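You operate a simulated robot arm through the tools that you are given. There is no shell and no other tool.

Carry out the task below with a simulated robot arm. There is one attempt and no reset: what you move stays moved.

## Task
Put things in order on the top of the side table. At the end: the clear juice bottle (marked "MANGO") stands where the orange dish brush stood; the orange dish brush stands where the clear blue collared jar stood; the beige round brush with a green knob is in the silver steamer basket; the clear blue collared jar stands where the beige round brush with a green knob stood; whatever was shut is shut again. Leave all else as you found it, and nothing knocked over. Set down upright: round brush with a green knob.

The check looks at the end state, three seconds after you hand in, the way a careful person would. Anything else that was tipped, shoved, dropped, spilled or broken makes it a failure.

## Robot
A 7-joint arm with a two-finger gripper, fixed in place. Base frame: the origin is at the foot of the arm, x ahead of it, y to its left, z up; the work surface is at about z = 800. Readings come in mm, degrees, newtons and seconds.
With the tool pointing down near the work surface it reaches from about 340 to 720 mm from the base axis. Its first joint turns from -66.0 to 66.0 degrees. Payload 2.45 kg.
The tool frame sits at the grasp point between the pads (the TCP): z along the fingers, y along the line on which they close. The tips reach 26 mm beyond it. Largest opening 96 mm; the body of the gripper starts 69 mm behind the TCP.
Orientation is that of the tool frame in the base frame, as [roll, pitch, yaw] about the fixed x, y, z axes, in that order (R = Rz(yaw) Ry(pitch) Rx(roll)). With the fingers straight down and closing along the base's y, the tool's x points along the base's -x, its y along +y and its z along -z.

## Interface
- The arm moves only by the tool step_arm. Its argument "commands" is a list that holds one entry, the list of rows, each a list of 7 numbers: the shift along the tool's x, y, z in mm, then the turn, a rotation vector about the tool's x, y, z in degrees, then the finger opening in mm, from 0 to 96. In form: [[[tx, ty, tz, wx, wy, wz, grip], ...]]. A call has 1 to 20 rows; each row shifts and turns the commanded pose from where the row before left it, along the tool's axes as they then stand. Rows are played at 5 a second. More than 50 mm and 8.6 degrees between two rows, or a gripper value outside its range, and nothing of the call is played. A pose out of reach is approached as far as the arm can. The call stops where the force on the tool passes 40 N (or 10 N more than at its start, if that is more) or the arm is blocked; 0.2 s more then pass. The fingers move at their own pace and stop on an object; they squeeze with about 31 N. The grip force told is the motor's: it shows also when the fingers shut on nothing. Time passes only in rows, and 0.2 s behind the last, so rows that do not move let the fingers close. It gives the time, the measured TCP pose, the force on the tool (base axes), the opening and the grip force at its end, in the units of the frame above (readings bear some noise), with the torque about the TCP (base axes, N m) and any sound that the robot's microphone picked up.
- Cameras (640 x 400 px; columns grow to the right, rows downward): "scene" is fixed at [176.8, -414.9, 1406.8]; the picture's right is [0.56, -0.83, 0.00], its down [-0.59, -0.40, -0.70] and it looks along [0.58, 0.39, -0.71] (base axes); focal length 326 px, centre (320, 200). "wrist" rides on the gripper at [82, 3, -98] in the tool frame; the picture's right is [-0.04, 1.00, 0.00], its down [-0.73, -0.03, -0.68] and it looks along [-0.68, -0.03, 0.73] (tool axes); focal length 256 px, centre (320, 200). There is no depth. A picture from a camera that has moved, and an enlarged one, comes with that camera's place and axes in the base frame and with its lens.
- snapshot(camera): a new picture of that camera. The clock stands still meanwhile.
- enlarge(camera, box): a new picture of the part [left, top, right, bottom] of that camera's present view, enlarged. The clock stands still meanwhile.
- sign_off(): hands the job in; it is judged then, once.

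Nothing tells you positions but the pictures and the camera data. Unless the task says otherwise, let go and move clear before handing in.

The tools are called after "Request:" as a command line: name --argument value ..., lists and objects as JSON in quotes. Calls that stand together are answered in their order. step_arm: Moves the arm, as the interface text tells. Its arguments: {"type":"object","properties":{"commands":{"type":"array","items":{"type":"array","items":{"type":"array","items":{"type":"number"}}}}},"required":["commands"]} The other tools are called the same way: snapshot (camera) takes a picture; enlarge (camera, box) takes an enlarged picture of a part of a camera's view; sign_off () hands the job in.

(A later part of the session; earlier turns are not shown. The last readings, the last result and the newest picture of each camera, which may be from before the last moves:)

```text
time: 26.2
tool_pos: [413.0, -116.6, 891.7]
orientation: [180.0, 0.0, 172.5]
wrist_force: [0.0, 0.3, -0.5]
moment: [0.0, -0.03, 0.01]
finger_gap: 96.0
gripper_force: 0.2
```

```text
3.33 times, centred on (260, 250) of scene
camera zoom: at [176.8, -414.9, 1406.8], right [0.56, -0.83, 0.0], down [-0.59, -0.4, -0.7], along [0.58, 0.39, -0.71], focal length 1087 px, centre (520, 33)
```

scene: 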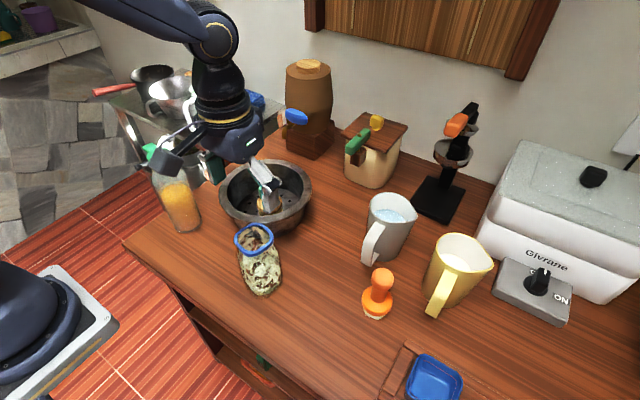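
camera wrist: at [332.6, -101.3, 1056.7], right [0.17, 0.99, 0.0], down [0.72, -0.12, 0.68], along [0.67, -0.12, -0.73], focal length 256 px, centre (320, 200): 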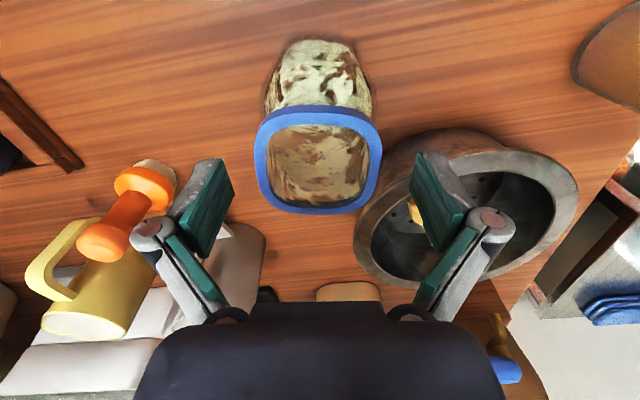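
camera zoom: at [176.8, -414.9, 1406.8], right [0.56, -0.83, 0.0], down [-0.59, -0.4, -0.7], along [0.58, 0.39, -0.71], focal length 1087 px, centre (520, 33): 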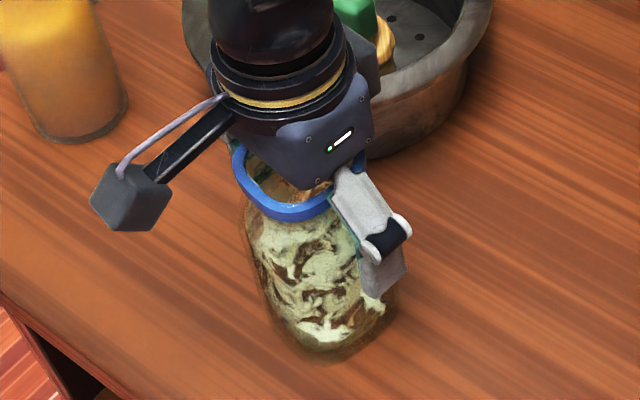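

Centred. Closing on the jar body.

Request:
step_arm --commands '[[[0, 0, 0, 0, 0, 0, 90], [0, 0, 0, 0, 0, 0, 86], [0, 0, 0, 0, 0, 0, 82], [0, 0, 0, 0, 0, 0, 76], [0, 0, 0, 0, 0, 0, 70], [0, 0, 0, 0, 0, 0, 60], [0, 0, 0, 0, 0, 0, 60]]]'

Request:
snapshot --camera "wrist"

Request:
enlarge --camera "scene" --box '[200, 190, 320, 310]'

```text
time: 28.0
tool_pos: [414.6, -115.5, 895.8]
orientation: [-179.9, 0.1, 172.5]
wrist_force: [-2.1, 1.5, 9.9]
moment: [-0.2, 0.22, -0.08]
finger_gap: 74.8
gripper_force: 30.7
stopped in row 7: the force on the tool passed its limit at 41 N (the readings are from after the stop); the commanded pose is now the measured one
```

```text
taken
camera wrist: at [332.7, -102.7, 993.6], right [0.17, 0.99, 0.0], down [0.72, -0.12, 0.68], along [0.67, -0.12, -0.73], focal length 256 px, centre (320, 200)
```

wrist: 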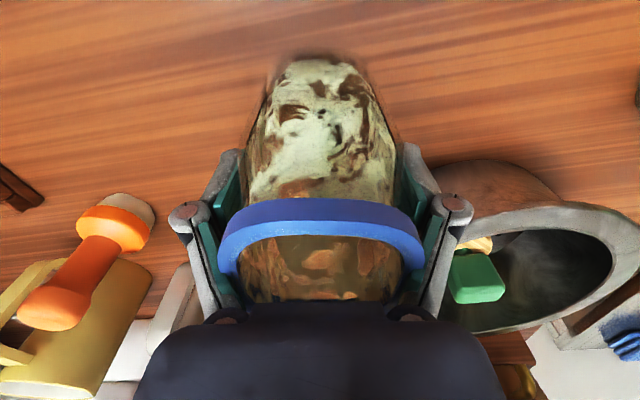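

```text
3.33 times, centred on (260, 250) of scene
camera zoom: at [176.6, -414.8, 1406.9], right [0.56, -0.83, 0.0], down [-0.59, -0.4, -0.7], along [0.58, 0.39, -0.71], focal length 1087 px, centre (520, 33)
```

zoom: 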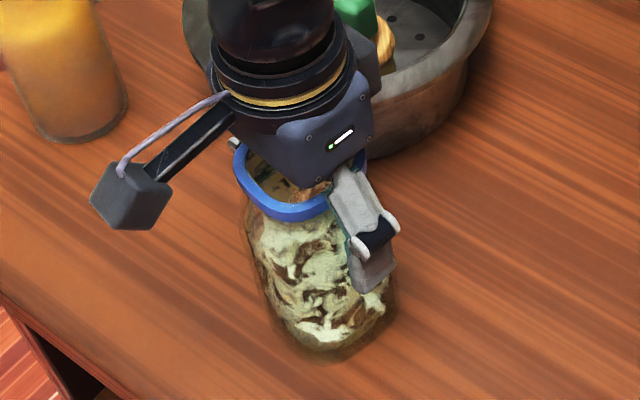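

The fingers closed to 75 mm, but with an upward reaction, so I suspect the tips press on a sloping shoulder. I'll look closer before doing anything.

Request:
enlarge --camera "wrist" --box '[180, 40, 460, 230]'

Request:
enlarge --camera "scene" --box '[220, 220, 300, 300]'

Request:
step_arm --commands '[[[0, 0, 0, 0, 0, 0, 70]]]'

```text
2.11 times, centred on (320, 135) of wrist
camera zoom: at [332.7, -102.7, 993.6], right [0.17, 0.99, 0.0], down [0.72, -0.12, 0.68], along [0.67, -0.12, -0.73], focal length 539 px, centre (320, 337)
```

zoom: 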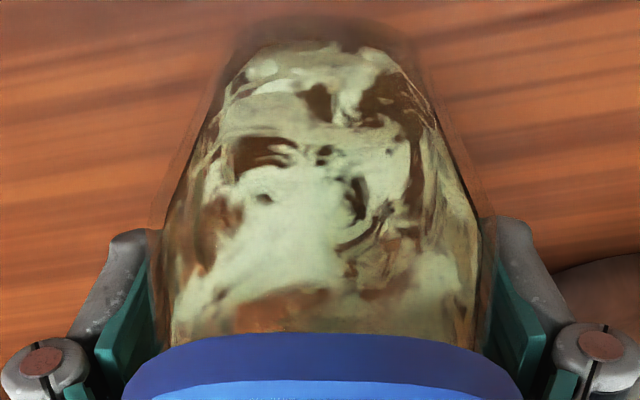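

```text
5.00 times, centred on (260, 260) of scene
camera zoom: at [176.6, -414.8, 1406.9], right [0.56, -0.83, 0.0], down [-0.59, -0.4, -0.7], along [0.58, 0.39, -0.71], focal length 1631 px, centre (620, -100)
```

zoom: 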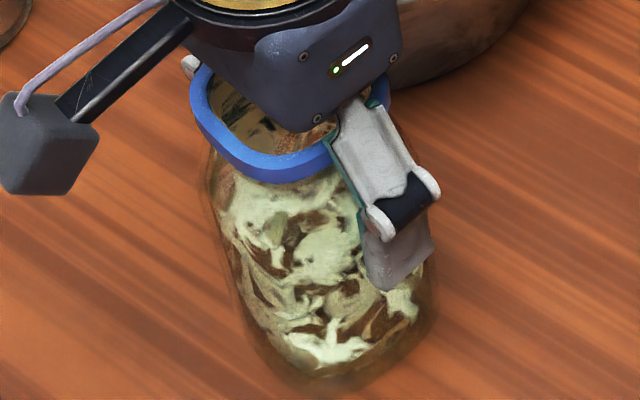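

```text
time: 28.4
tool_pos: [413.9, -115.8, 895.2]
orientation: [180.0, 0.1, 172.5]
wrist_force: [-3.5, 2.0, 17.0]
moment: [-0.14, 0.38, -0.06]
finger_gap: 74.9
gripper_force: 31.0
```

The collar is being pinched by the inclined finger links near the palm, which pushes the gripper up. I'll reopen, rise about 18 mm so the collar sits clear of the links, and regrip the upper body.

Request:
step_arm --commands '[[[0, 0, 0, 0, 0, 0, 80], [0, 0, 0, 0, 0, 0, 88], [0, 0, 0, 0, 0, 0, 96], [0, 0, 0, 0, 0, 0, 96]]]'

Request:
enlarge --camera "scene" --box '[220, 220, 300, 300]'

```text
time: 29.4
tool_pos: [414.1, -116.4, 895.0]
orientation: [180.0, 0.1, 172.5]
wrist_force: [-0.4, 0.2, 0.6]
moment: [-0.01, 0.03, -0.02]
finger_gap: 96.2
gripper_force: 0.0
```

```text
5.00 times, centred on (260, 260) of scene
camera zoom: at [176.8, -414.9, 1406.8], right [0.56, -0.83, 0.0], down [-0.59, -0.4, -0.7], along [0.58, 0.39, -0.71], focal length 1631 px, centre (620, -100)
```

zoom: 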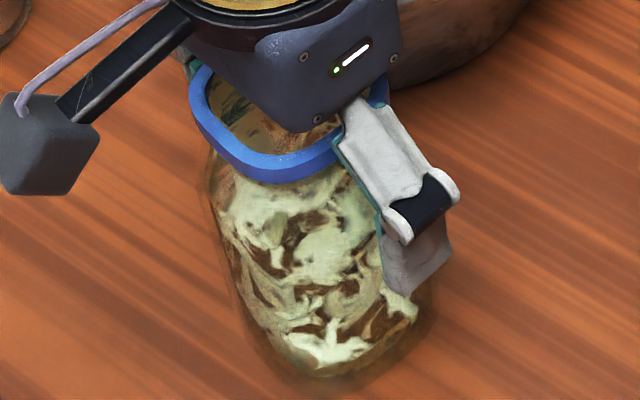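

Request:
step_arm --commands '[[[0, 0, -6, 0, 0, 0, 96], [0, 0, -6, 0, 0, 0, 96], [0, 0, -6, 0, 0, 0, 96], [0, 0, 0, 0, 0, 0, 96]]]'

Request:
enlarge --camera "wrist" --box '[180, 30, 460, 230]'

```text
time: 30.4
tool_pos: [413.8, -116.1, 912.8]
orientation: [-179.9, 0.0, 172.5]
wrist_force: [1.0, -0.9, -0.5]
moment: [0.01, 0.02, 0.03]
finger_gap: 96.0
gripper_force: 0.0
```

```text
2.00 times, centred on (320, 130) of wrist
camera zoom: at [333.1, -103.0, 1011.6], right [0.17, 0.99, 0.0], down [0.72, -0.12, 0.68], along [0.67, -0.12, -0.73], focal length 512 px, centre (320, 340)
```

zoom: 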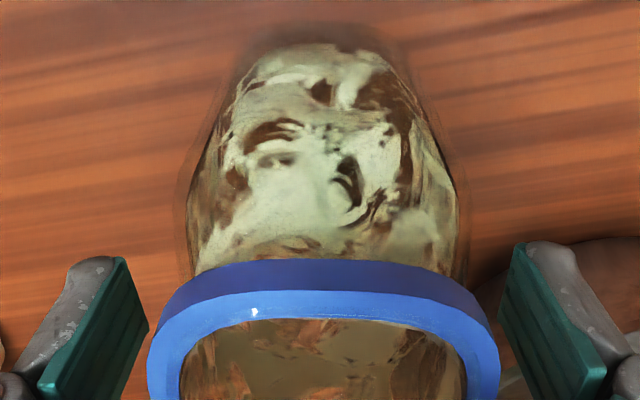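

Request:
step_arm --commands '[[[0, 0, 0, 0, 0, 0, 90], [0, 0, 0, 0, 0, 0, 86], [0, 0, 0, 0, 0, 0, 82], [0, 0, 0, 0, 0, 0, 76], [0, 0, 0, 0, 0, 0, 70], [0, 0, 0, 0, 0, 0, 66]]]'

Request:
snapshot --camera "wrist"

Request:
enlarge --camera "scene" --box '[220, 220, 300, 300]'

```text
time: 31.8
tool_pos: [413.9, -115.2, 913.3]
orientation: [-180.0, 0.1, 172.5]
wrist_force: [-0.9, 1.0, 7.1]
moment: [0.11, 0.15, 0.02]
finger_gap: 74.6
gripper_force: 31.3
```

```text
taken
camera wrist: at [333.1, -103.0, 1011.7], right [0.17, 0.99, 0.0], down [0.72, -0.12, 0.68], along [0.67, -0.12, -0.73], focal length 256 px, centre (320, 200)
```

wrist: 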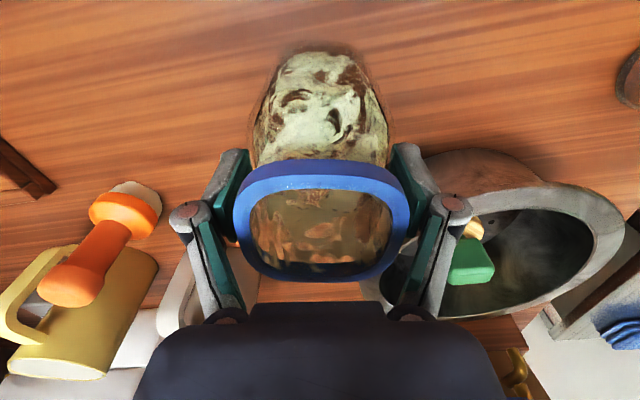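

```text
5.00 times, centred on (260, 260) of scene
camera zoom: at [176.7, -414.8, 1406.8], right [0.56, -0.83, 0.0], down [-0.59, -0.4, -0.7], along [0.58, 0.39, -0.71], focal length 1631 px, centre (620, -100)
```

zoom: 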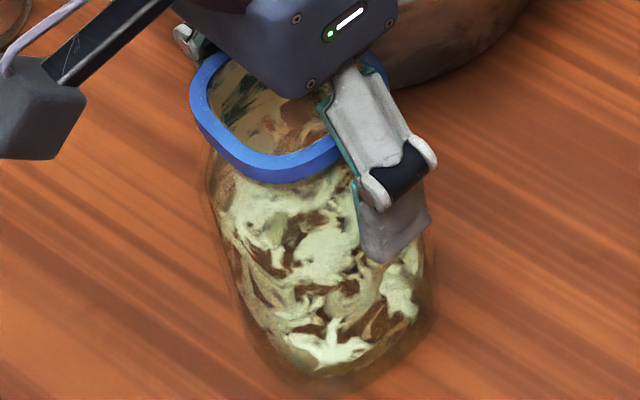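

Gripped flat at 74.6 mm with little side force. Lifting gently by 10 mm to test.

Request:
step_arm --commands '[[[0, 0, -2, 0, 0, 0, 66], [0, 0, -4, 0, 0, 0, 66], [0, 0, -6, 0, 0, 0, 66], [0, 0, 0, 0, 0, 0, 66], [0, 0, 0, 0, 0, 0, 66]]]'

Request:
enlarge --camera "wrist" --box '[180, 30, 460, 230]'

Request:
enlarge --camera "scene" --box '[200, 200, 320, 310]'

```text
time: 33.0
tool_pos: [414.2, -115.9, 924.1]
orientation: [-180.0, 0.1, 172.4]
wrist_force: [0.5, -0.1, -1.6]
moment: [-0.02, -0.04, 0.01]
finger_gap: 74.5
gripper_force: 31.4
```

```text
2.00 times, centred on (320, 130) of wrist
camera zoom: at [333.3, -103.1, 1022.9], right [0.17, 0.99, 0.0], down [0.72, -0.12, 0.68], along [0.67, -0.12, -0.73], focal length 512 px, centre (320, 340)
```

zoom: 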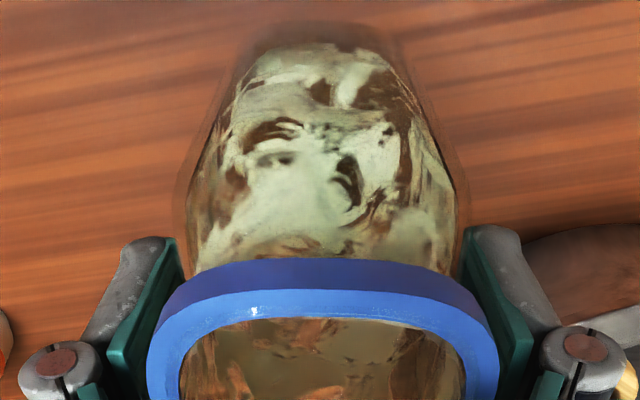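

```text
3.64 times, centred on (260, 255) of scene
camera zoom: at [176.8, -414.9, 1406.8], right [0.56, -0.83, 0.0], down [-0.59, -0.4, -0.7], along [0.58, 0.39, -0.71], focal length 1186 px, centre (538, 0)
```

zoom: 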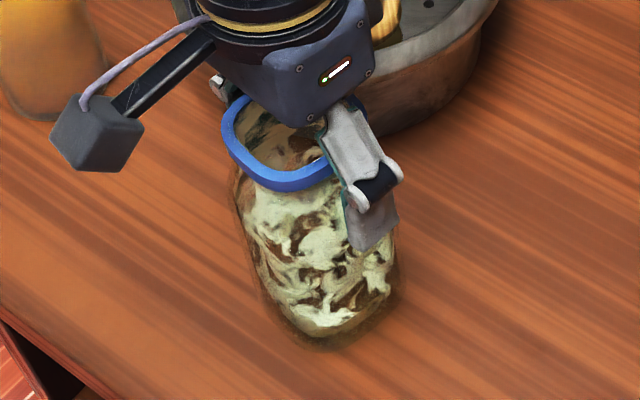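

The jar is held securely (light, about 1.6 N). I'll raise a little more and carry it smoothly to the round brush's old spot at about (387.5,-291).

Request:
step_arm --commands '[[[0, 0, -8, 0, 0, 0, 66], [0, 0, -15, 0, 0, 0, 66], [0, 0, -12, 0, 0, 0, 66], [0.2, -10, 0, 0, 0, 0, 66], [0.4, -20, 0, 0, 0, 0, 66], [0.5, -25, 0, 0, 0, 0, 66], [0.5, -25, 0, 0, 0, 0, 66], [0.5, -25, 0, 0, 0, 0, 66], [0.5, -25, 0, 0, 0, 0, 66], [0.4, -22, 0, 0, 0, 0, 66], [0.3, -15, 0, 0, 0, 0, 66], [0.1, -10.3, 0, 0, 0, 0, 66], [0, 0, 0, 0, 0, 0, 66]]]'

Request:
snapshot --camera "wrist"

Request:
snapshot --camera "scene"

```text
time: 35.8
tool_pos: [386.0, -291.1, 960.9]
orientation: [180.0, 0.1, 172.5]
wrist_force: [-0.1, 0.3, -2.0]
moment: [-0.01, -0.03, 0.0]
finger_gap: 74.0
gripper_force: 30.9
```

```text
taken
camera wrist: at [305.7, -278.5, 1058.3], right [0.17, 0.99, 0.0], down [0.72, -0.12, 0.68], along [0.67, -0.12, -0.73], focal length 256 px, centre (320, 200)
```

wrist: 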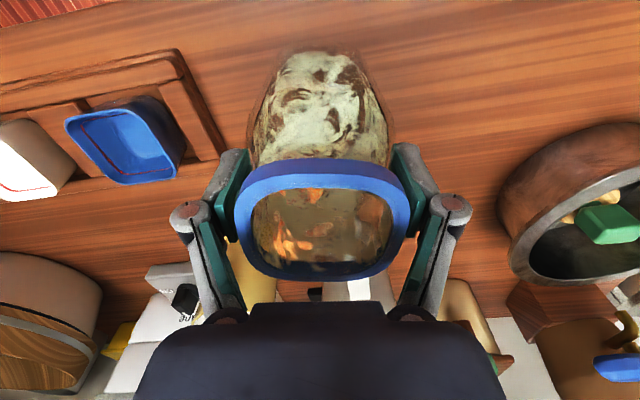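

```text
taken
```

scene: 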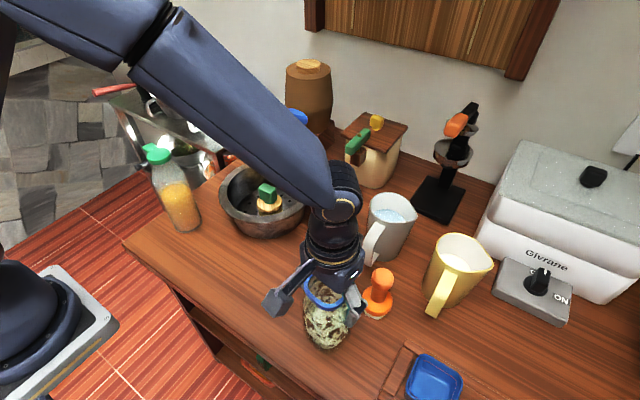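

The jar hangs over the target spot at (386.5,-291). Lowering to a few mm above the table, then gently.

Request:
step_arm --commands '[[[-1, 0, 12, 0, 0, 0, 66], [0, 0, 14, 0, 0, 0, 66], [0, 0, 10, 0, 0, 0, 66], [0, 0, 5, 0, 0, 0, 66], [0, 0, 2, 0, 0, 0, 66], [0, 0, 0, 0, 0, 0, 66]]]'

Request:
step_arm --commands '[[[0, 0, 1, 0, 0, 0, 66], [0, 0, 1, 0, 0, 0, 66], [0, 0, 0, 0, 0, 0, 66]]]'

```text
time: 37.2
tool_pos: [386.7, -293.1, 917.4]
orientation: [180.0, 0.1, 172.5]
wrist_force: [-0.6, 0.4, -1.7]
moment: [-0.01, -0.03, -0.01]
finger_gap: 74.2
gripper_force: 31.4
```

```text
time: 38.0
tool_pos: [389.5, -291.5, 914.8]
orientation: [-180.0, 0.1, 172.5]
wrist_force: [0.4, -0.4, -2.9]
moment: [0.0, -0.01, -0.01]
finger_gap: 74.1
gripper_force: 31.3
```

Request:
step_arm --commands '[[[0, 0, 1, 0, 0, 0, 66], [0, 0, 0, 0, 0, 0, 66]]]'

Request:
step_arm --commands '[[[0, 0, 0.7, 0, 0, 0, 66], [0, 0, 0, 0, 0, 0, 66]]]'

```text
time: 38.6
tool_pos: [388.5, -291.3, 915.2]
orientation: [-179.8, 0.2, 172.5]
wrist_force: [-2.0, -0.5, 8.4]
moment: [0.28, 0.17, 0.05]
finger_gap: 74.1
gripper_force: 31.1
```

```text
time: 39.2
tool_pos: [388.5, -292.7, 913.5]
orientation: [-179.8, 0.2, 172.6]
wrist_force: [-4.0, -0.9, 35.2]
moment: [0.94, 0.6, 0.04]
finger_gap: 74.2
gripper_force: 30.7
```

Contact made (jar is down). I'll ease off to relax the force, then open gradually.

Request:
step_arm --commands '[[[0, 0, -0.9, 0, 0, 0, 66], [0, 0, 0, 0, 0, 0, 66]]]'

Request:
enlarge --camera "scene" --box '[270, 230, 400, 370]'

```text
time: 39.8
tool_pos: [388.8, -292.3, 913.3]
orientation: [-179.8, 0.3, 172.4]
wrist_force: [-1.7, -7.3, 28.0]
moment: [0.03, 0.25, 0.05]
finger_gap: 74.2
gripper_force: 31.0
```

```text
2.86 times, centred on (335, 300) of scene
camera zoom: at [176.4, -414.8, 1406.9], right [0.56, -0.83, 0.0], down [-0.59, -0.4, -0.7], along [0.58, 0.39, -0.71], focal length 932 px, centre (277, -86)
```

zoom: 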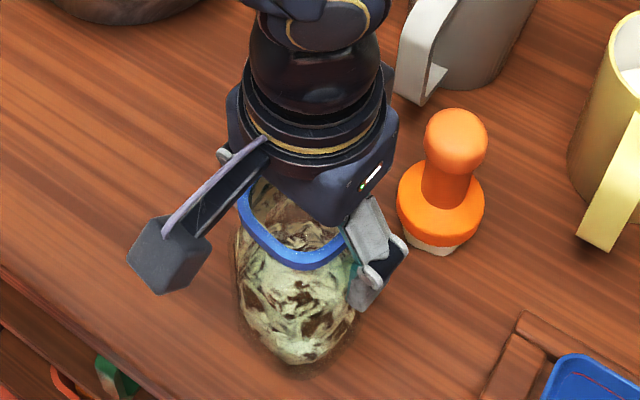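

Request:
step_arm --commands '[[[0, 0, -0.8, 0, 0, 0, 66], [0, 0, 0, 0, 0, 0, 66], [0, 0, 0, 0, 0, 0, 66]]]'

```text
time: 40.6
tool_pos: [388.2, -290.4, 915.3]
orientation: [179.9, 0.1, 172.5]
wrist_force: [2.4, -2.5, 6.9]
moment: [-0.26, -0.46, -0.03]
finger_gap: 73.9
gripper_force: 31.0
```

Force is small now. Opening the fingers.

Request:
step_arm --commands '[[[0, 0, 0, 0, 0, 0, 78], [0, 0, 0, 0, 0, 0, 84], [0, 0, 0, 0, 0, 0, 90], [0, 0, 0, 0, 0, 0, 96], [0, 0, 0, 0, 0, 0, 96]]]'

Request:
snapshot --camera "wrist"

Request:
enlarge --camera "scene" --box '[270, 230, 400, 370]'

```text
time: 41.8
tool_pos: [388.5, -290.3, 916.0]
orientation: [-180.0, 0.1, 172.5]
wrist_force: [0.6, -0.2, -0.2]
moment: [0.03, 0.0, -0.01]
finger_gap: 96.0
gripper_force: 0.1
```

```text
taken
camera wrist: at [307.9, -277.9, 1013.5], right [0.17, 0.99, 0.0], down [0.72, -0.12, 0.68], along [0.67, -0.12, -0.73], focal length 256 px, centre (320, 200)
```

wrist: 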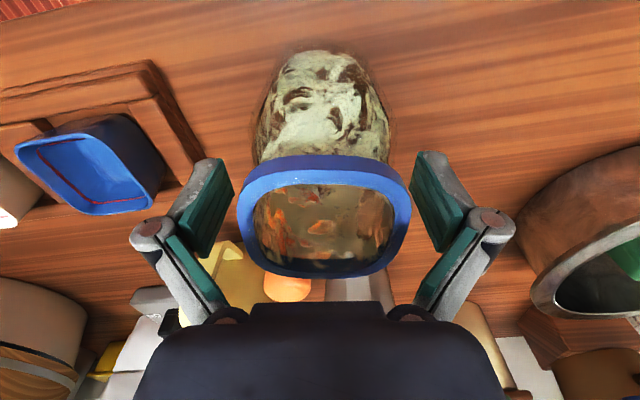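

```text
2.86 times, centred on (335, 300) of scene
camera zoom: at [176.8, -414.9, 1406.8], right [0.56, -0.83, 0.0], down [-0.59, -0.4, -0.7], along [0.58, 0.39, -0.71], focal length 932 px, centre (277, -86)
```

zoom: 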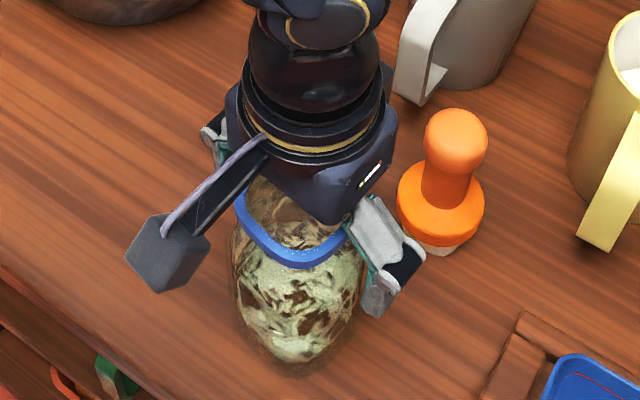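

The jar stands upright on its new spot and the fingers are clear. Rising straight up, then I'll go and look at the orange brush.

Request:
step_arm --commands '[[[0, 0.8, -10, 0, 0, 0, 96], [0, 0, -20, 0, 0, 0, 96], [0, 0, -30, 0, 0, 0, 96], [0, 0, -35, 0, 0, 0, 96], [0, 0, -40, 0, 0, 0, 96], [0, 0, 0, 0, 0, -3.75, 96], [0, 0, 0, 0, 0, -3.75, 96], [-20, -10, 0, 0, 0, 0, 96], [-25, -12, 0, 0, 0, 0, 96], [-25, -14, 0, 0, 0, 0, 96], [-20, -14, 0, 0, 0, 0, 96], [0, 0, 0, 0, 0, 0, 96]]]'

Request:
snapshot --camera "wrist"

Request:
snapshot --camera "scene"

```text
time: 44.4
tool_pos: [478.0, -339.8, 1050.7]
orientation: [-180.0, 0.1, 179.9]
wrist_force: [1.2, 0.0, -0.4]
moment: [0.05, 0.01, -0.04]
finger_gap: 95.9
gripper_force: 0.0
```

```text
taken
camera wrist: at [395.8, -337.6, 1148.8], right [0.04, 1.0, 0.0], down [0.73, -0.03, 0.68], along [0.68, -0.03, -0.73], focal length 256 px, centre (320, 200)
```

wrist: 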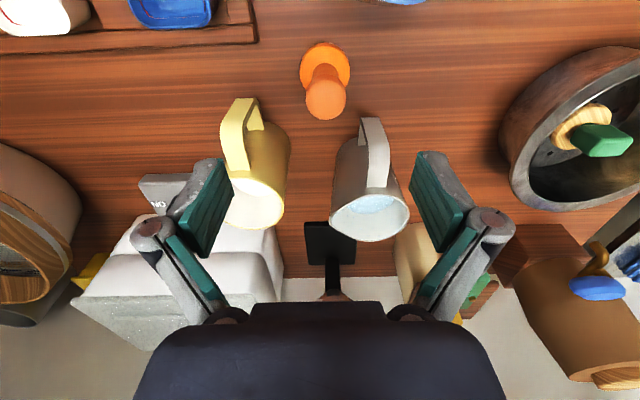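

```text
taken
```

scene: 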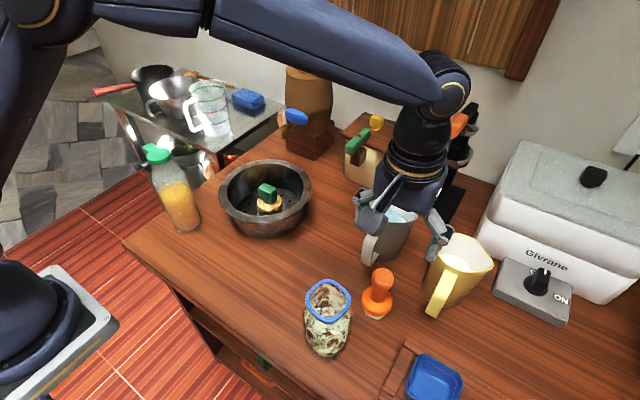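

Request:
enlarge --camera "wrist" --box '[260, 30, 400, 130]'

Request:
enlarge --camera "scene" --box '[340, 250, 420, 330]'

Request:
enlarge --camera "scene" --box '[280, 260, 380, 370]'

Request:
enlarge --camera "wrist" --box '[200, 30, 440, 240]'

```text
4.00 times, centred on (330, 80) of wrist
camera zoom: at [395.8, -337.6, 1148.8], right [0.04, 1.0, 0.0], down [0.73, -0.03, 0.68], along [0.68, -0.03, -0.73], focal length 1024 px, centre (280, 680)
```

zoom: 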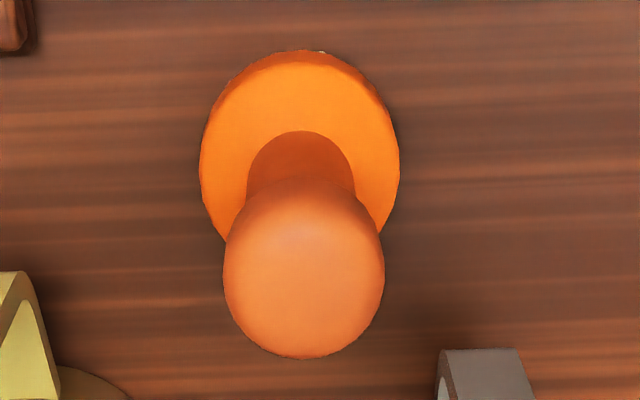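

```text
5.00 times, centred on (380, 290) of scene
camera zoom: at [176.8, -414.9, 1406.8], right [0.56, -0.83, 0.0], down [-0.59, -0.4, -0.7], along [0.58, 0.39, -0.71], focal length 1631 px, centre (20, -250)
```

zoom: 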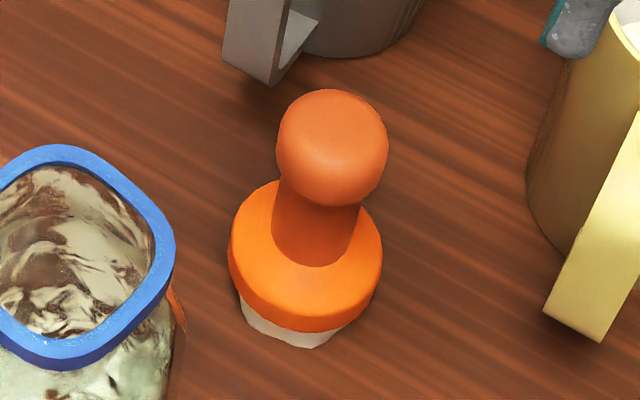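

```text
3.64 times, centred on (330, 315) of scene
camera zoom: at [176.8, -414.9, 1406.8], right [0.56, -0.83, 0.0], down [-0.59, -0.4, -0.7], along [0.58, 0.39, -0.71], focal length 1186 px, centre (284, -218)
```

zoom: 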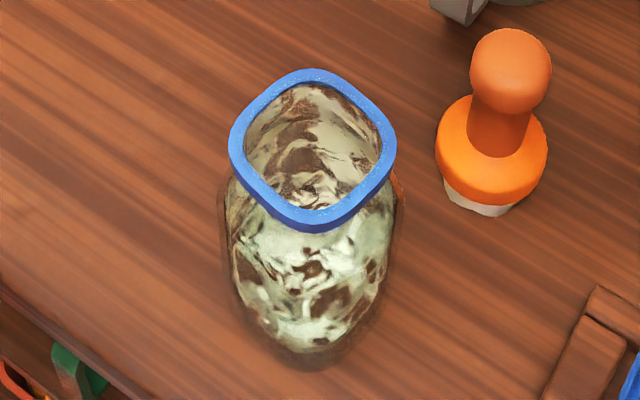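

```text
1.90 times, centred on (320, 135) of wrist
camera zoom: at [395.8, -337.6, 1148.8], right [0.04, 1.0, 0.0], down [0.73, -0.03, 0.68], along [0.68, -0.03, -0.73], focal length 488 px, centre (320, 324)
```

zoom: 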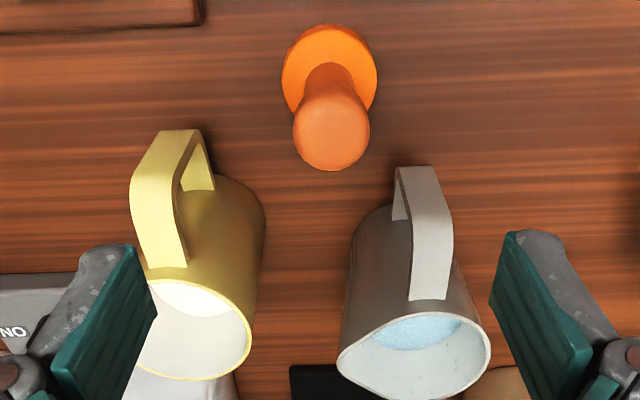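

The orange brush is centred near (489.5,-335.5), with a 39 mm head whose centre is at z≈900. I'll approach with a narrower 64 mm opening to stay away from the jugs' handles, stopping just above the head first.

Request:
step_arm --commands '[[[-6, 2, 30, 0, 0, 0, 64], [-5.5, 2.3, 30, 0, 0, 0, 64], [0, 0, 25, 0, 0, 0, 64], [0, 0, 10, 0, 0, 0, 64], [0, 0, 0, 0, 0, 0, 64]]]'

Request:
snapshot --camera "wrist"

Request:
enlarge --camera "scene" --box '[320, 200, 500, 340]'

```text
time: 45.6
tool_pos: [490.2, -336.1, 954.1]
orientation: [179.9, 0.1, -180.0]
wrist_force: [-0.1, -0.2, -0.2]
moment: [0.02, 0.01, 0.01]
finger_gap: 64.2
gripper_force: 0.1
```

```text
taken
camera wrist: at [407.6, -334.6, 1052.5], right [0.04, 1.0, 0.0], down [0.73, -0.03, 0.68], along [0.68, -0.03, -0.73], focal length 256 px, centre (320, 200)
```

wrist: 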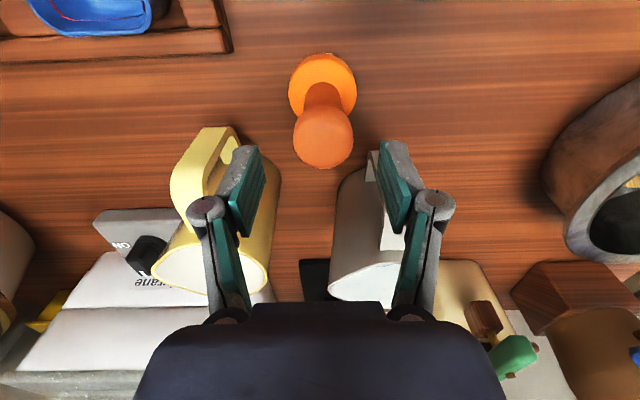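

```text
2.86 times, centred on (410, 270) of scene
camera zoom: at [176.8, -414.9, 1406.8], right [0.56, -0.83, 0.0], down [-0.59, -0.4, -0.7], along [0.58, 0.39, -0.71], focal length 932 px, centre (63, 0)
```

zoom: 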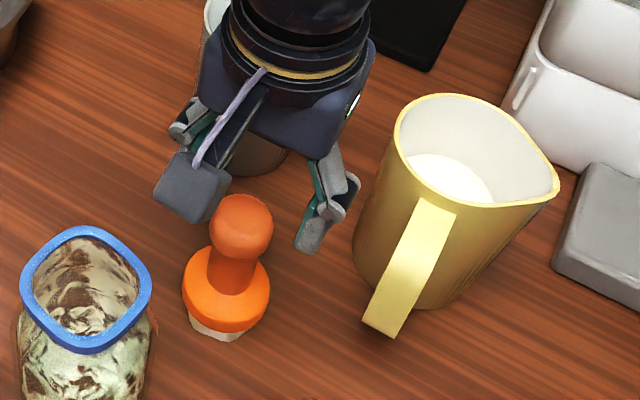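

Request:
enlarge --camera "wrist" --box '[260, 40, 400, 180]'

```text
2.86 times, centred on (330, 110) of wrist
camera zoom: at [407.6, -334.6, 1052.5], right [0.04, 1.0, 0.0], down [0.73, -0.03, 0.68], along [0.68, -0.03, -0.73], focal length 731 px, centre (291, 457)
```

zoom: 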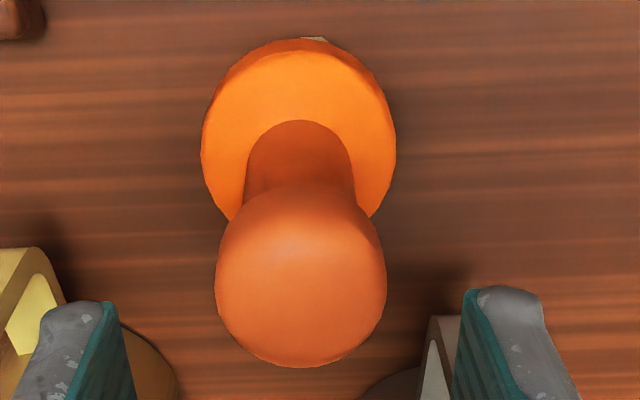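

Small offset of about 2 mm each way. Correcting and descending around the head to z≈899.

Request:
step_arm --commands '[[[-2, 2, 15, 0, 0, 0, 64], [0, 0, 15, 0, 0, 0, 64], [0, 0, 15, 0, 0, 0, 64], [0, 0, 10, 0, 0, 0, 64], [0, 0, 0, 0, 0, 0, 64]]]'

Request:
snapshot --camera "wrist"

Request:
enlarge --camera "scene" --box '[320, 200, 500, 340]'

```text
time: 46.8
tool_pos: [490.8, -333.6, 900.2]
orientation: [-179.9, 0.1, 180.0]
wrist_force: [-0.4, 0.5, -0.3]
moment: [0.02, 0.05, -0.03]
finger_gap: 63.8
gripper_force: 0.0
```

```text
taken
camera wrist: at [410.0, -330.9, 998.5], right [0.04, 1.0, 0.0], down [0.73, -0.03, 0.68], along [0.68, -0.03, -0.73], focal length 256 px, centre (320, 200)
```

wrist: 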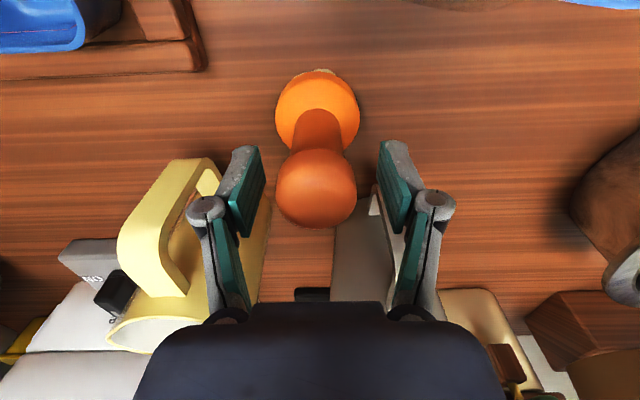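

```text
2.86 times, centred on (410, 270) of scene
camera zoom: at [176.8, -414.9, 1406.8], right [0.56, -0.83, 0.0], down [-0.59, -0.4, -0.7], along [0.58, 0.39, -0.71], focal length 932 px, centre (63, 0)
```

zoom: 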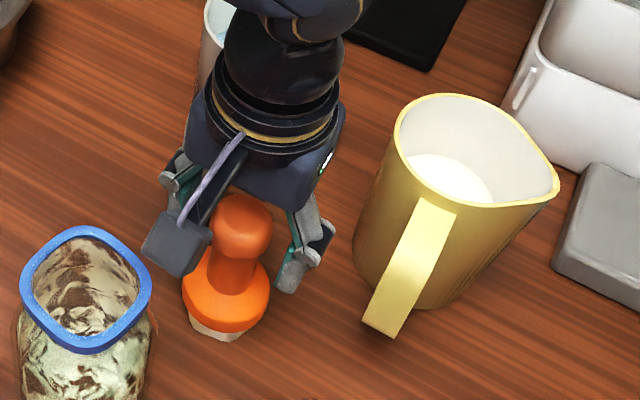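

Request:
step_arm --commands '[[[0, -2, 1, 0, 0, 0, 64], [0, 0, 0, 0, 0, 0, 64]]]'

Request:
enlarge --camera "wrist" --box '[220, 60, 420, 240]'

```text
time: 47.4
tool_pos: [490.5, -335.3, 899.0]
orientation: [180.0, 0.2, -179.9]
wrist_force: [0.4, -0.7, 0.2]
moment: [0.02, 0.0, -0.01]
finger_gap: 64.1
gripper_force: 0.1
```

```text
2.22 times, centred on (320, 150) of wrist
camera zoom: at [409.5, -333.3, 997.4], right [0.04, 1.0, 0.0], down [0.73, -0.03, 0.68], along [0.68, -0.03, -0.73], focal length 569 px, centre (320, 311)
```

zoom: 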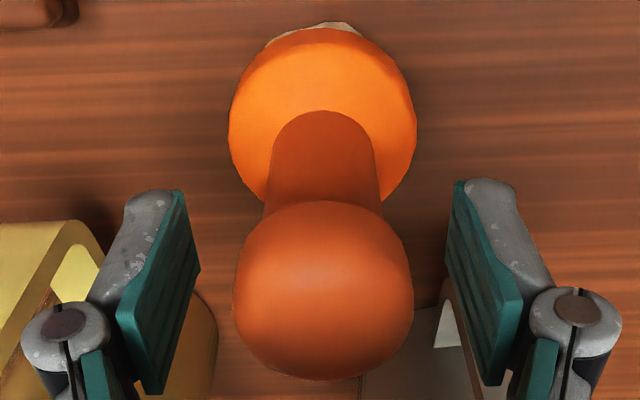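

Well centred now. Closing on the head.

Request:
step_arm --commands '[[[0, 0, 0, 0, 0, 0, 52], [0, 0, 0, 0, 0, 0, 46], [0, 0, 0, 0, 0, 0, 40], [0, 0, 0, 0, 0, 0, 30], [0, 0, 0, 0, 0, 0, 28], [0, 0, 0, 0, 0, 0, 28]]]'

Request:
enlarge --camera "wrist" --box '[220, 60, 420, 240]'

Request:
enlarge --camera "scene" --box '[340, 230, 440, 340]'

```text
time: 48.8
tool_pos: [490.8, -336.1, 898.6]
orientation: [-179.8, 0.0, -180.0]
wrist_force: [0.0, 0.0, 1.7]
moment: [-0.03, 0.02, -0.01]
finger_gap: 35.5
gripper_force: 31.2
```

```text
2.22 times, centred on (320, 150) of wrist
camera zoom: at [409.5, -333.3, 997.5], right [0.04, 1.0, 0.0], down [0.73, -0.03, 0.68], along [0.68, -0.03, -0.73], focal length 569 px, centre (320, 311)
```

zoom: 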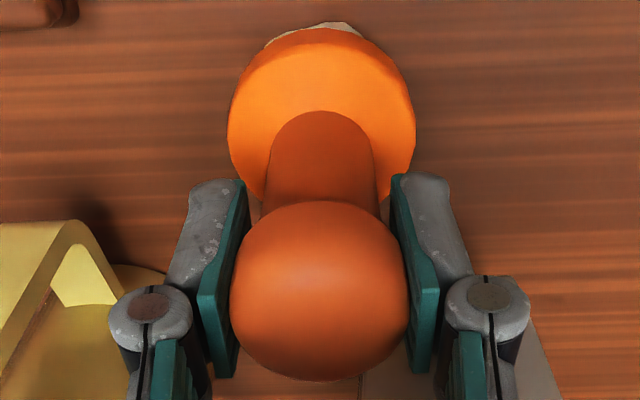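

```text
3.64 times, centred on (390, 285) of scene
camera zoom: at [176.8, -414.9, 1406.8], right [0.56, -0.83, 0.0], down [-0.59, -0.4, -0.7], along [0.58, 0.39, -0.71], focal length 1186 px, centre (66, -109)
```

zoom: 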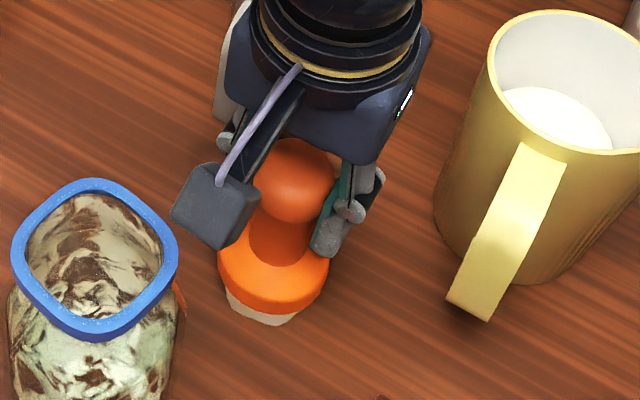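

Gripped at 35.5 mm. Lifting straight up, then checking that the brush hangs upright.

Request:
step_arm --commands '[[[0, 0, -3, 0, 0, 0, 28], [0, 0, -10, 0, 0, 0, 28], [0, 0, -25, 0, 0, 0, 28], [0, 0, -35, 0, 0, 0, 28], [0, 0, -35, 0, 0, 0, 28], [0, 0, -35, 0, 0, 0, 28], [0, 0, -25, 0, 0, 0, 28], [0, 0, -5, 0, 0, 0, 28], [0, 0, 0, 0, 0, 0, 28]]]'

Request:
snapshot --camera "wrist"

Request:
snapshot --camera "scene"

```text
time: 50.8
tool_pos: [490.1, -335.8, 1073.5]
orientation: [179.9, 0.1, -180.0]
wrist_force: [-0.5, 0.0, -1.4]
moment: [0.03, 0.03, 0.01]
finger_gap: 35.5
gripper_force: 30.8
```

```text
taken
camera wrist: at [408.5, -333.9, 1171.6], right [0.04, 1.0, 0.0], down [0.73, -0.03, 0.68], along [0.68, -0.03, -0.73], focal length 256 px, centre (320, 200)
```

wrist: 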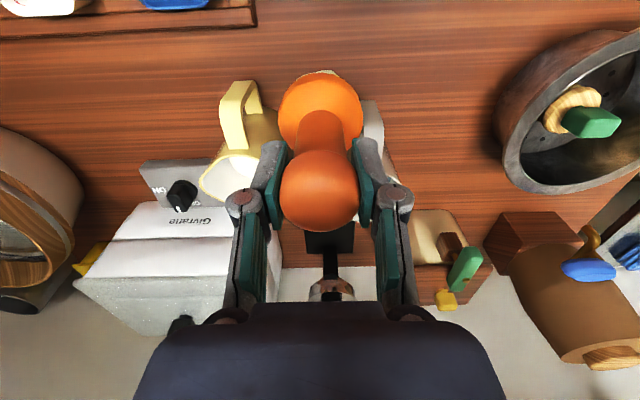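

```text
taken
```

scene: 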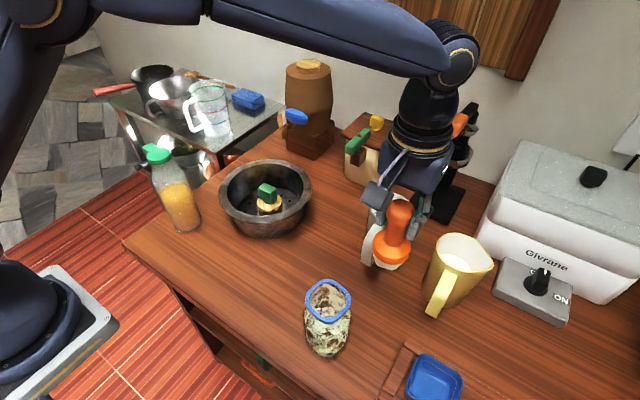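

The brush hangs upright. Carrying it to the jar's old spot at about (413,-116).

Request:
step_arm --commands '[[[5, 14, 0, 0, 0, 0, 28], [9, 26, 0, 0, 0, 0, 28], [10, 28, 0, 0, 0, 0, 28], [10, 30, 0, 0, 0, 0, 28], [11, 30, 0, 0, 0, 0, 28], [10, 30, 0, 0, 0, 0, 28], [10, 28, 0, 0, 0, 0, 28], [8, 20, 0, 0, 0, 0, 28], [4, 13.8, 0, 0, 0, 0, 28], [0, 0, 0, 0, 0, 0, 28]]]'

Request:
snapshot --camera "wrist"

Request:
snapshot --camera "scene"

```text
time: 53.0
tool_pos: [414.8, -115.6, 1073.2]
orientation: [-179.8, 0.1, -180.0]
wrist_force: [-0.2, 0.4, -0.5]
moment: [-0.02, 0.02, 0.0]
finger_gap: 35.2
gripper_force: 30.8
```

```text
taken
camera wrist: at [332.3, -113.4, 1171.1], right [0.04, 1.0, 0.0], down [0.73, -0.03, 0.68], along [0.68, -0.03, -0.73], focal length 256 px, centre (320, 200)
```

wrist: 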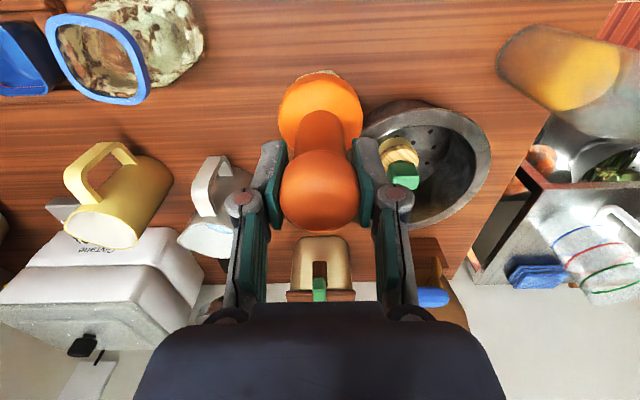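

```text
taken
```

scene: 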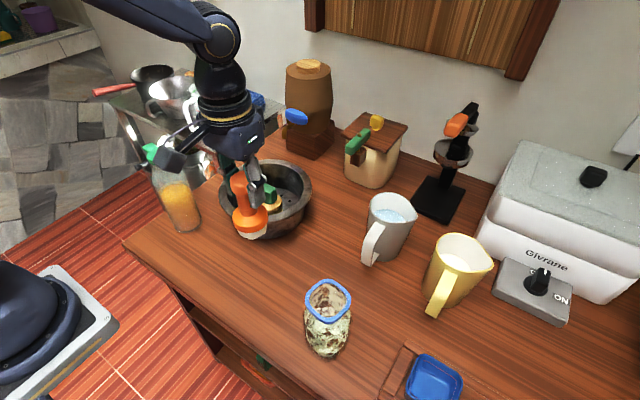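

Directly above the spot. Lowering to a few mm above the table.

Request:
step_arm --commands '[[[1, 0, 30, 0, 0, 0, 28], [0, 0, 35, 0, 0, 0, 28], [0, 0, 35, 0, 0, 0, 28], [0, 0, 30, 0, 0, 0, 28], [0, 0, 20, 0, 0, 0, 28], [0, 0, 12, 0, 0, 0, 28], [0, 0, 6, 0, 0, 0, 28], [0, 0, 0, 0, 0, 0, 28]]]'

Request:
enlarge --camera "scene" --box '[190, 190, 330, 310]'

```text
time: 54.8
tool_pos: [412.8, -116.3, 904.0]
orientation: [180.0, 0.0, 180.0]
wrist_force: [-0.8, 0.0, -0.9]
moment: [0.0, 0.02, 0.01]
finger_gap: 35.1
gripper_force: 30.6
```

```text
3.33 times, centred on (260, 250) of scene
camera zoom: at [176.8, -414.9, 1406.8], right [0.56, -0.83, 0.0], down [-0.59, -0.4, -0.7], along [0.58, 0.39, -0.71], focal length 1087 px, centre (520, 33)
```

zoom: 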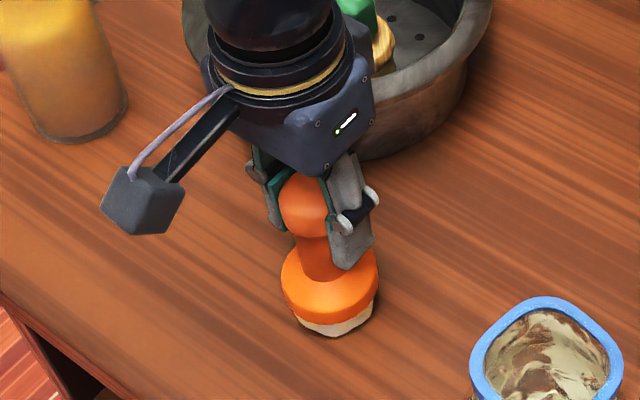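

Request:
step_arm --commands '[[[0, 0, 2, 0, 0, 0, 28], [0, 0, 1, 0, 0, 0, 28], [0, 0, 1, 0, 0, 0, 28], [0, 0, 0, 0, 0, 0, 28]]]'

Request:
step_arm --commands '[[[0, 0, 1, 0, 0, 0, 28], [0, 0, 0, 0, 0, 0, 28]]]'

```text
time: 55.8
tool_pos: [413.3, -115.8, 900.0]
orientation: [180.0, 0.1, 180.0]
wrist_force: [-0.4, 0.5, -0.7]
moment: [0.04, 0.01, 0.0]
finger_gap: 35.0
gripper_force: 30.8
```

```text
time: 56.4
tool_pos: [412.5, -115.2, 897.6]
orientation: [-179.9, 0.2, -179.9]
wrist_force: [-0.1, 1.0, 5.4]
moment: [-0.05, 0.09, 0.01]
finger_gap: 35.1
gripper_force: 30.5
```

Touching the table (5 N). Releasing with a modest opening.

Request:
step_arm --commands '[[[0, 0, 0, 0, 0, 0, 40], [0, 0, 0, 0, 0, 0, 50], [0, 0, 0, 0, 0, 0, 64], [0, 0, 0, 0, 0, 0, 70], [0, 0, 0, 0, 0, 0, 70]]]'

Request:
snapshot --camera "wrist"

Request:
enlarge --camera "scene" --box '[190, 190, 330, 310]'

```text
time: 57.6
tool_pos: [413.7, -116.9, 898.3]
orientation: [-179.9, 0.1, 179.9]
wrist_force: [0.0, 0.0, 0.7]
moment: [0.0, 0.03, 0.0]
finger_gap: 70.1
gripper_force: 0.1
```

```text
taken
camera wrist: at [331.8, -113.6, 997.2], right [0.04, 1.0, 0.0], down [0.73, -0.03, 0.68], along [0.68, -0.03, -0.73], focal length 256 px, centre (320, 200)
```

wrist: 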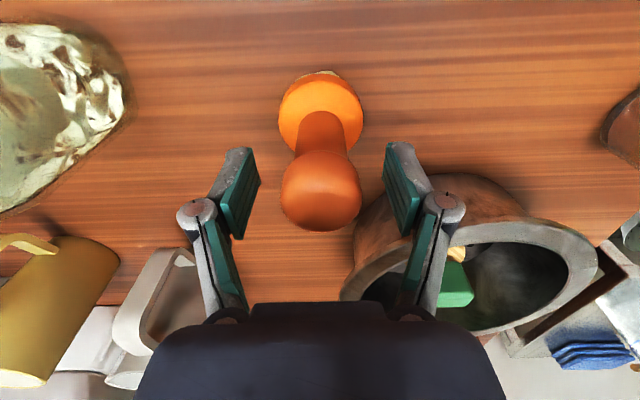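

```text
3.33 times, centred on (260, 250) of scene
camera zoom: at [176.8, -414.9, 1406.8], right [0.56, -0.83, 0.0], down [-0.59, -0.4, -0.7], along [0.58, 0.39, -0.71], focal length 1087 px, centre (520, 33)
```

zoom: 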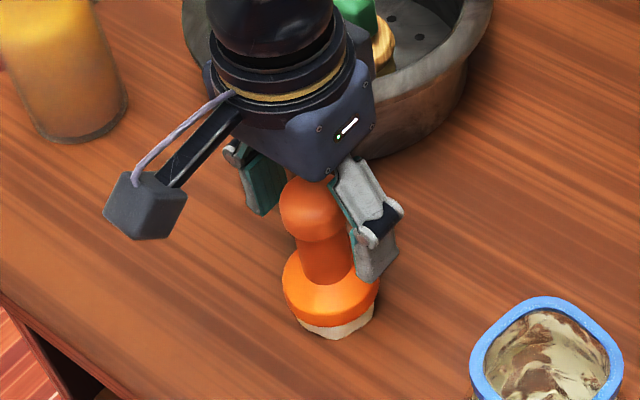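

The orange brush stands on the jar's old spot. Rising and moving to look at the juice bottle from a safe height.

Request:
step_arm --commands '[[[0, 0.8, -10, 0, 0, 0, 70], [0, 0, -30, 0, 0, 0, 70], [0, 0, -40, 0, 0, 0, 70], [0, 0, -40, 0, 0, 0, 70], [0, 0, -40, 0, 0, 0, 70], [0, 0, -45, 0, 0, 0, 70], [0, 0, -45, 0, 0, 0, 70], [0, 30, -10, 0, 0, 0, 96], [0, 40, 0, 0, 0, 0, 96], [0, 40, 0, 0, 0, 0, 96], [0, 40, 0, 0, 0, 0, 96], [0, 40, 0, 0, 0, 0, 96], [0, 30, 0, 0, 0, 0, 96], [0, 0, 0, 0, 0, 0, 96]]]'

Request:
snapshot --camera "wrist"

Request:
snapshot --camera "scene"

```text
time: 60.6
tool_pos: [412.7, 103.6, 1158.6]
orientation: [-180.0, 0.1, 179.9]
wrist_force: [0.5, 0.4, -1.4]
moment: [-0.02, 0.02, 0.01]
finger_gap: 96.1
gripper_force: 0.0
```

```text
taken
camera wrist: at [330.9, 107.2, 1257.2], right [0.04, 1.0, 0.0], down [0.73, -0.03, 0.68], along [0.68, -0.03, -0.73], focal length 256 px, centre (320, 200)
```

wrist: 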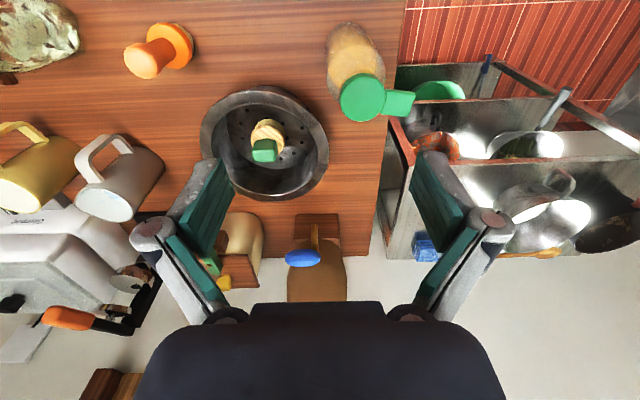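

```text
taken
```

scene: 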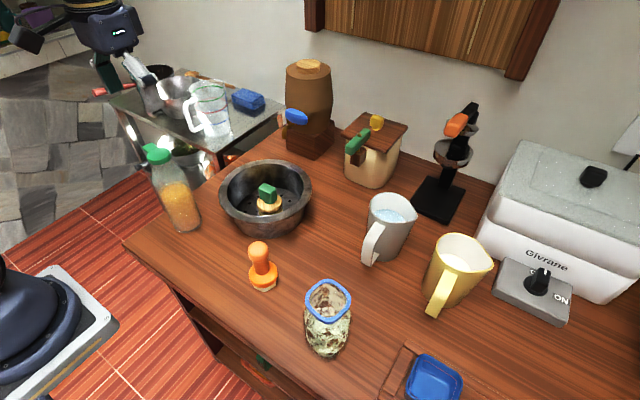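

Request:
enlarge --camera "wrist" --box '[300, 10, 440, 140]'

Request:
enlarge --camera "scene" --box '[120, 130, 230, 250]'

Request:
enlarge --camera "scene" --box '[220, 160, 390, 370]'

```text
3.08 times, centred on (370, 75) of wrist
camera zoom: at [330.9, 107.2, 1257.2], right [0.04, 1.0, 0.0], down [0.73, -0.03, 0.68], along [0.68, -0.03, -0.73], focal length 788 px, centre (166, 585)
```

zoom: 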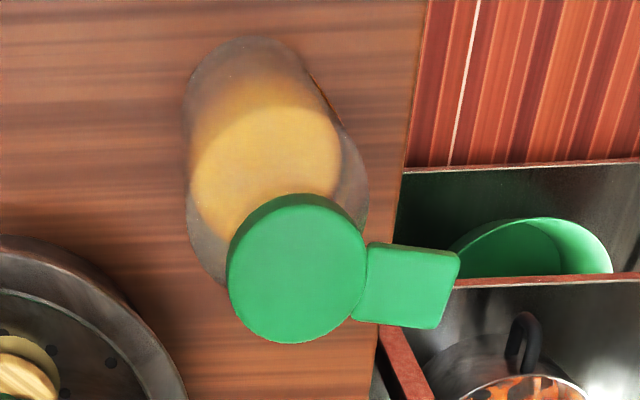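

```text
3.33 times, centred on (175, 190) of scene
camera zoom: at [176.8, -414.9, 1406.8], right [0.56, -0.83, 0.0], down [-0.59, -0.4, -0.7], along [0.58, 0.39, -0.71], focal length 1087 px, centre (803, 233)
```

zoom: 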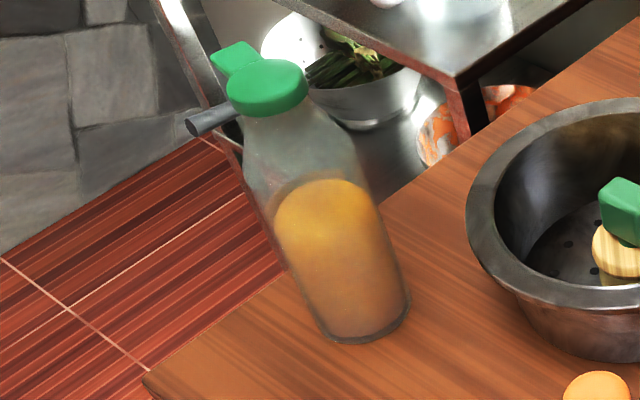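

```text
1.90 times, centred on (305, 265) of scene
camera zoom: at [176.8, -414.9, 1406.8], right [0.56, -0.83, 0.0], down [-0.59, -0.4, -0.7], along [0.58, 0.39, -0.71], focal length 621 px, centre (349, 76)
```

zoom: 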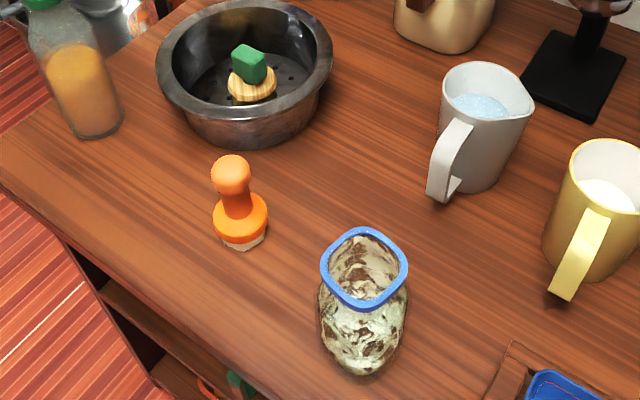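

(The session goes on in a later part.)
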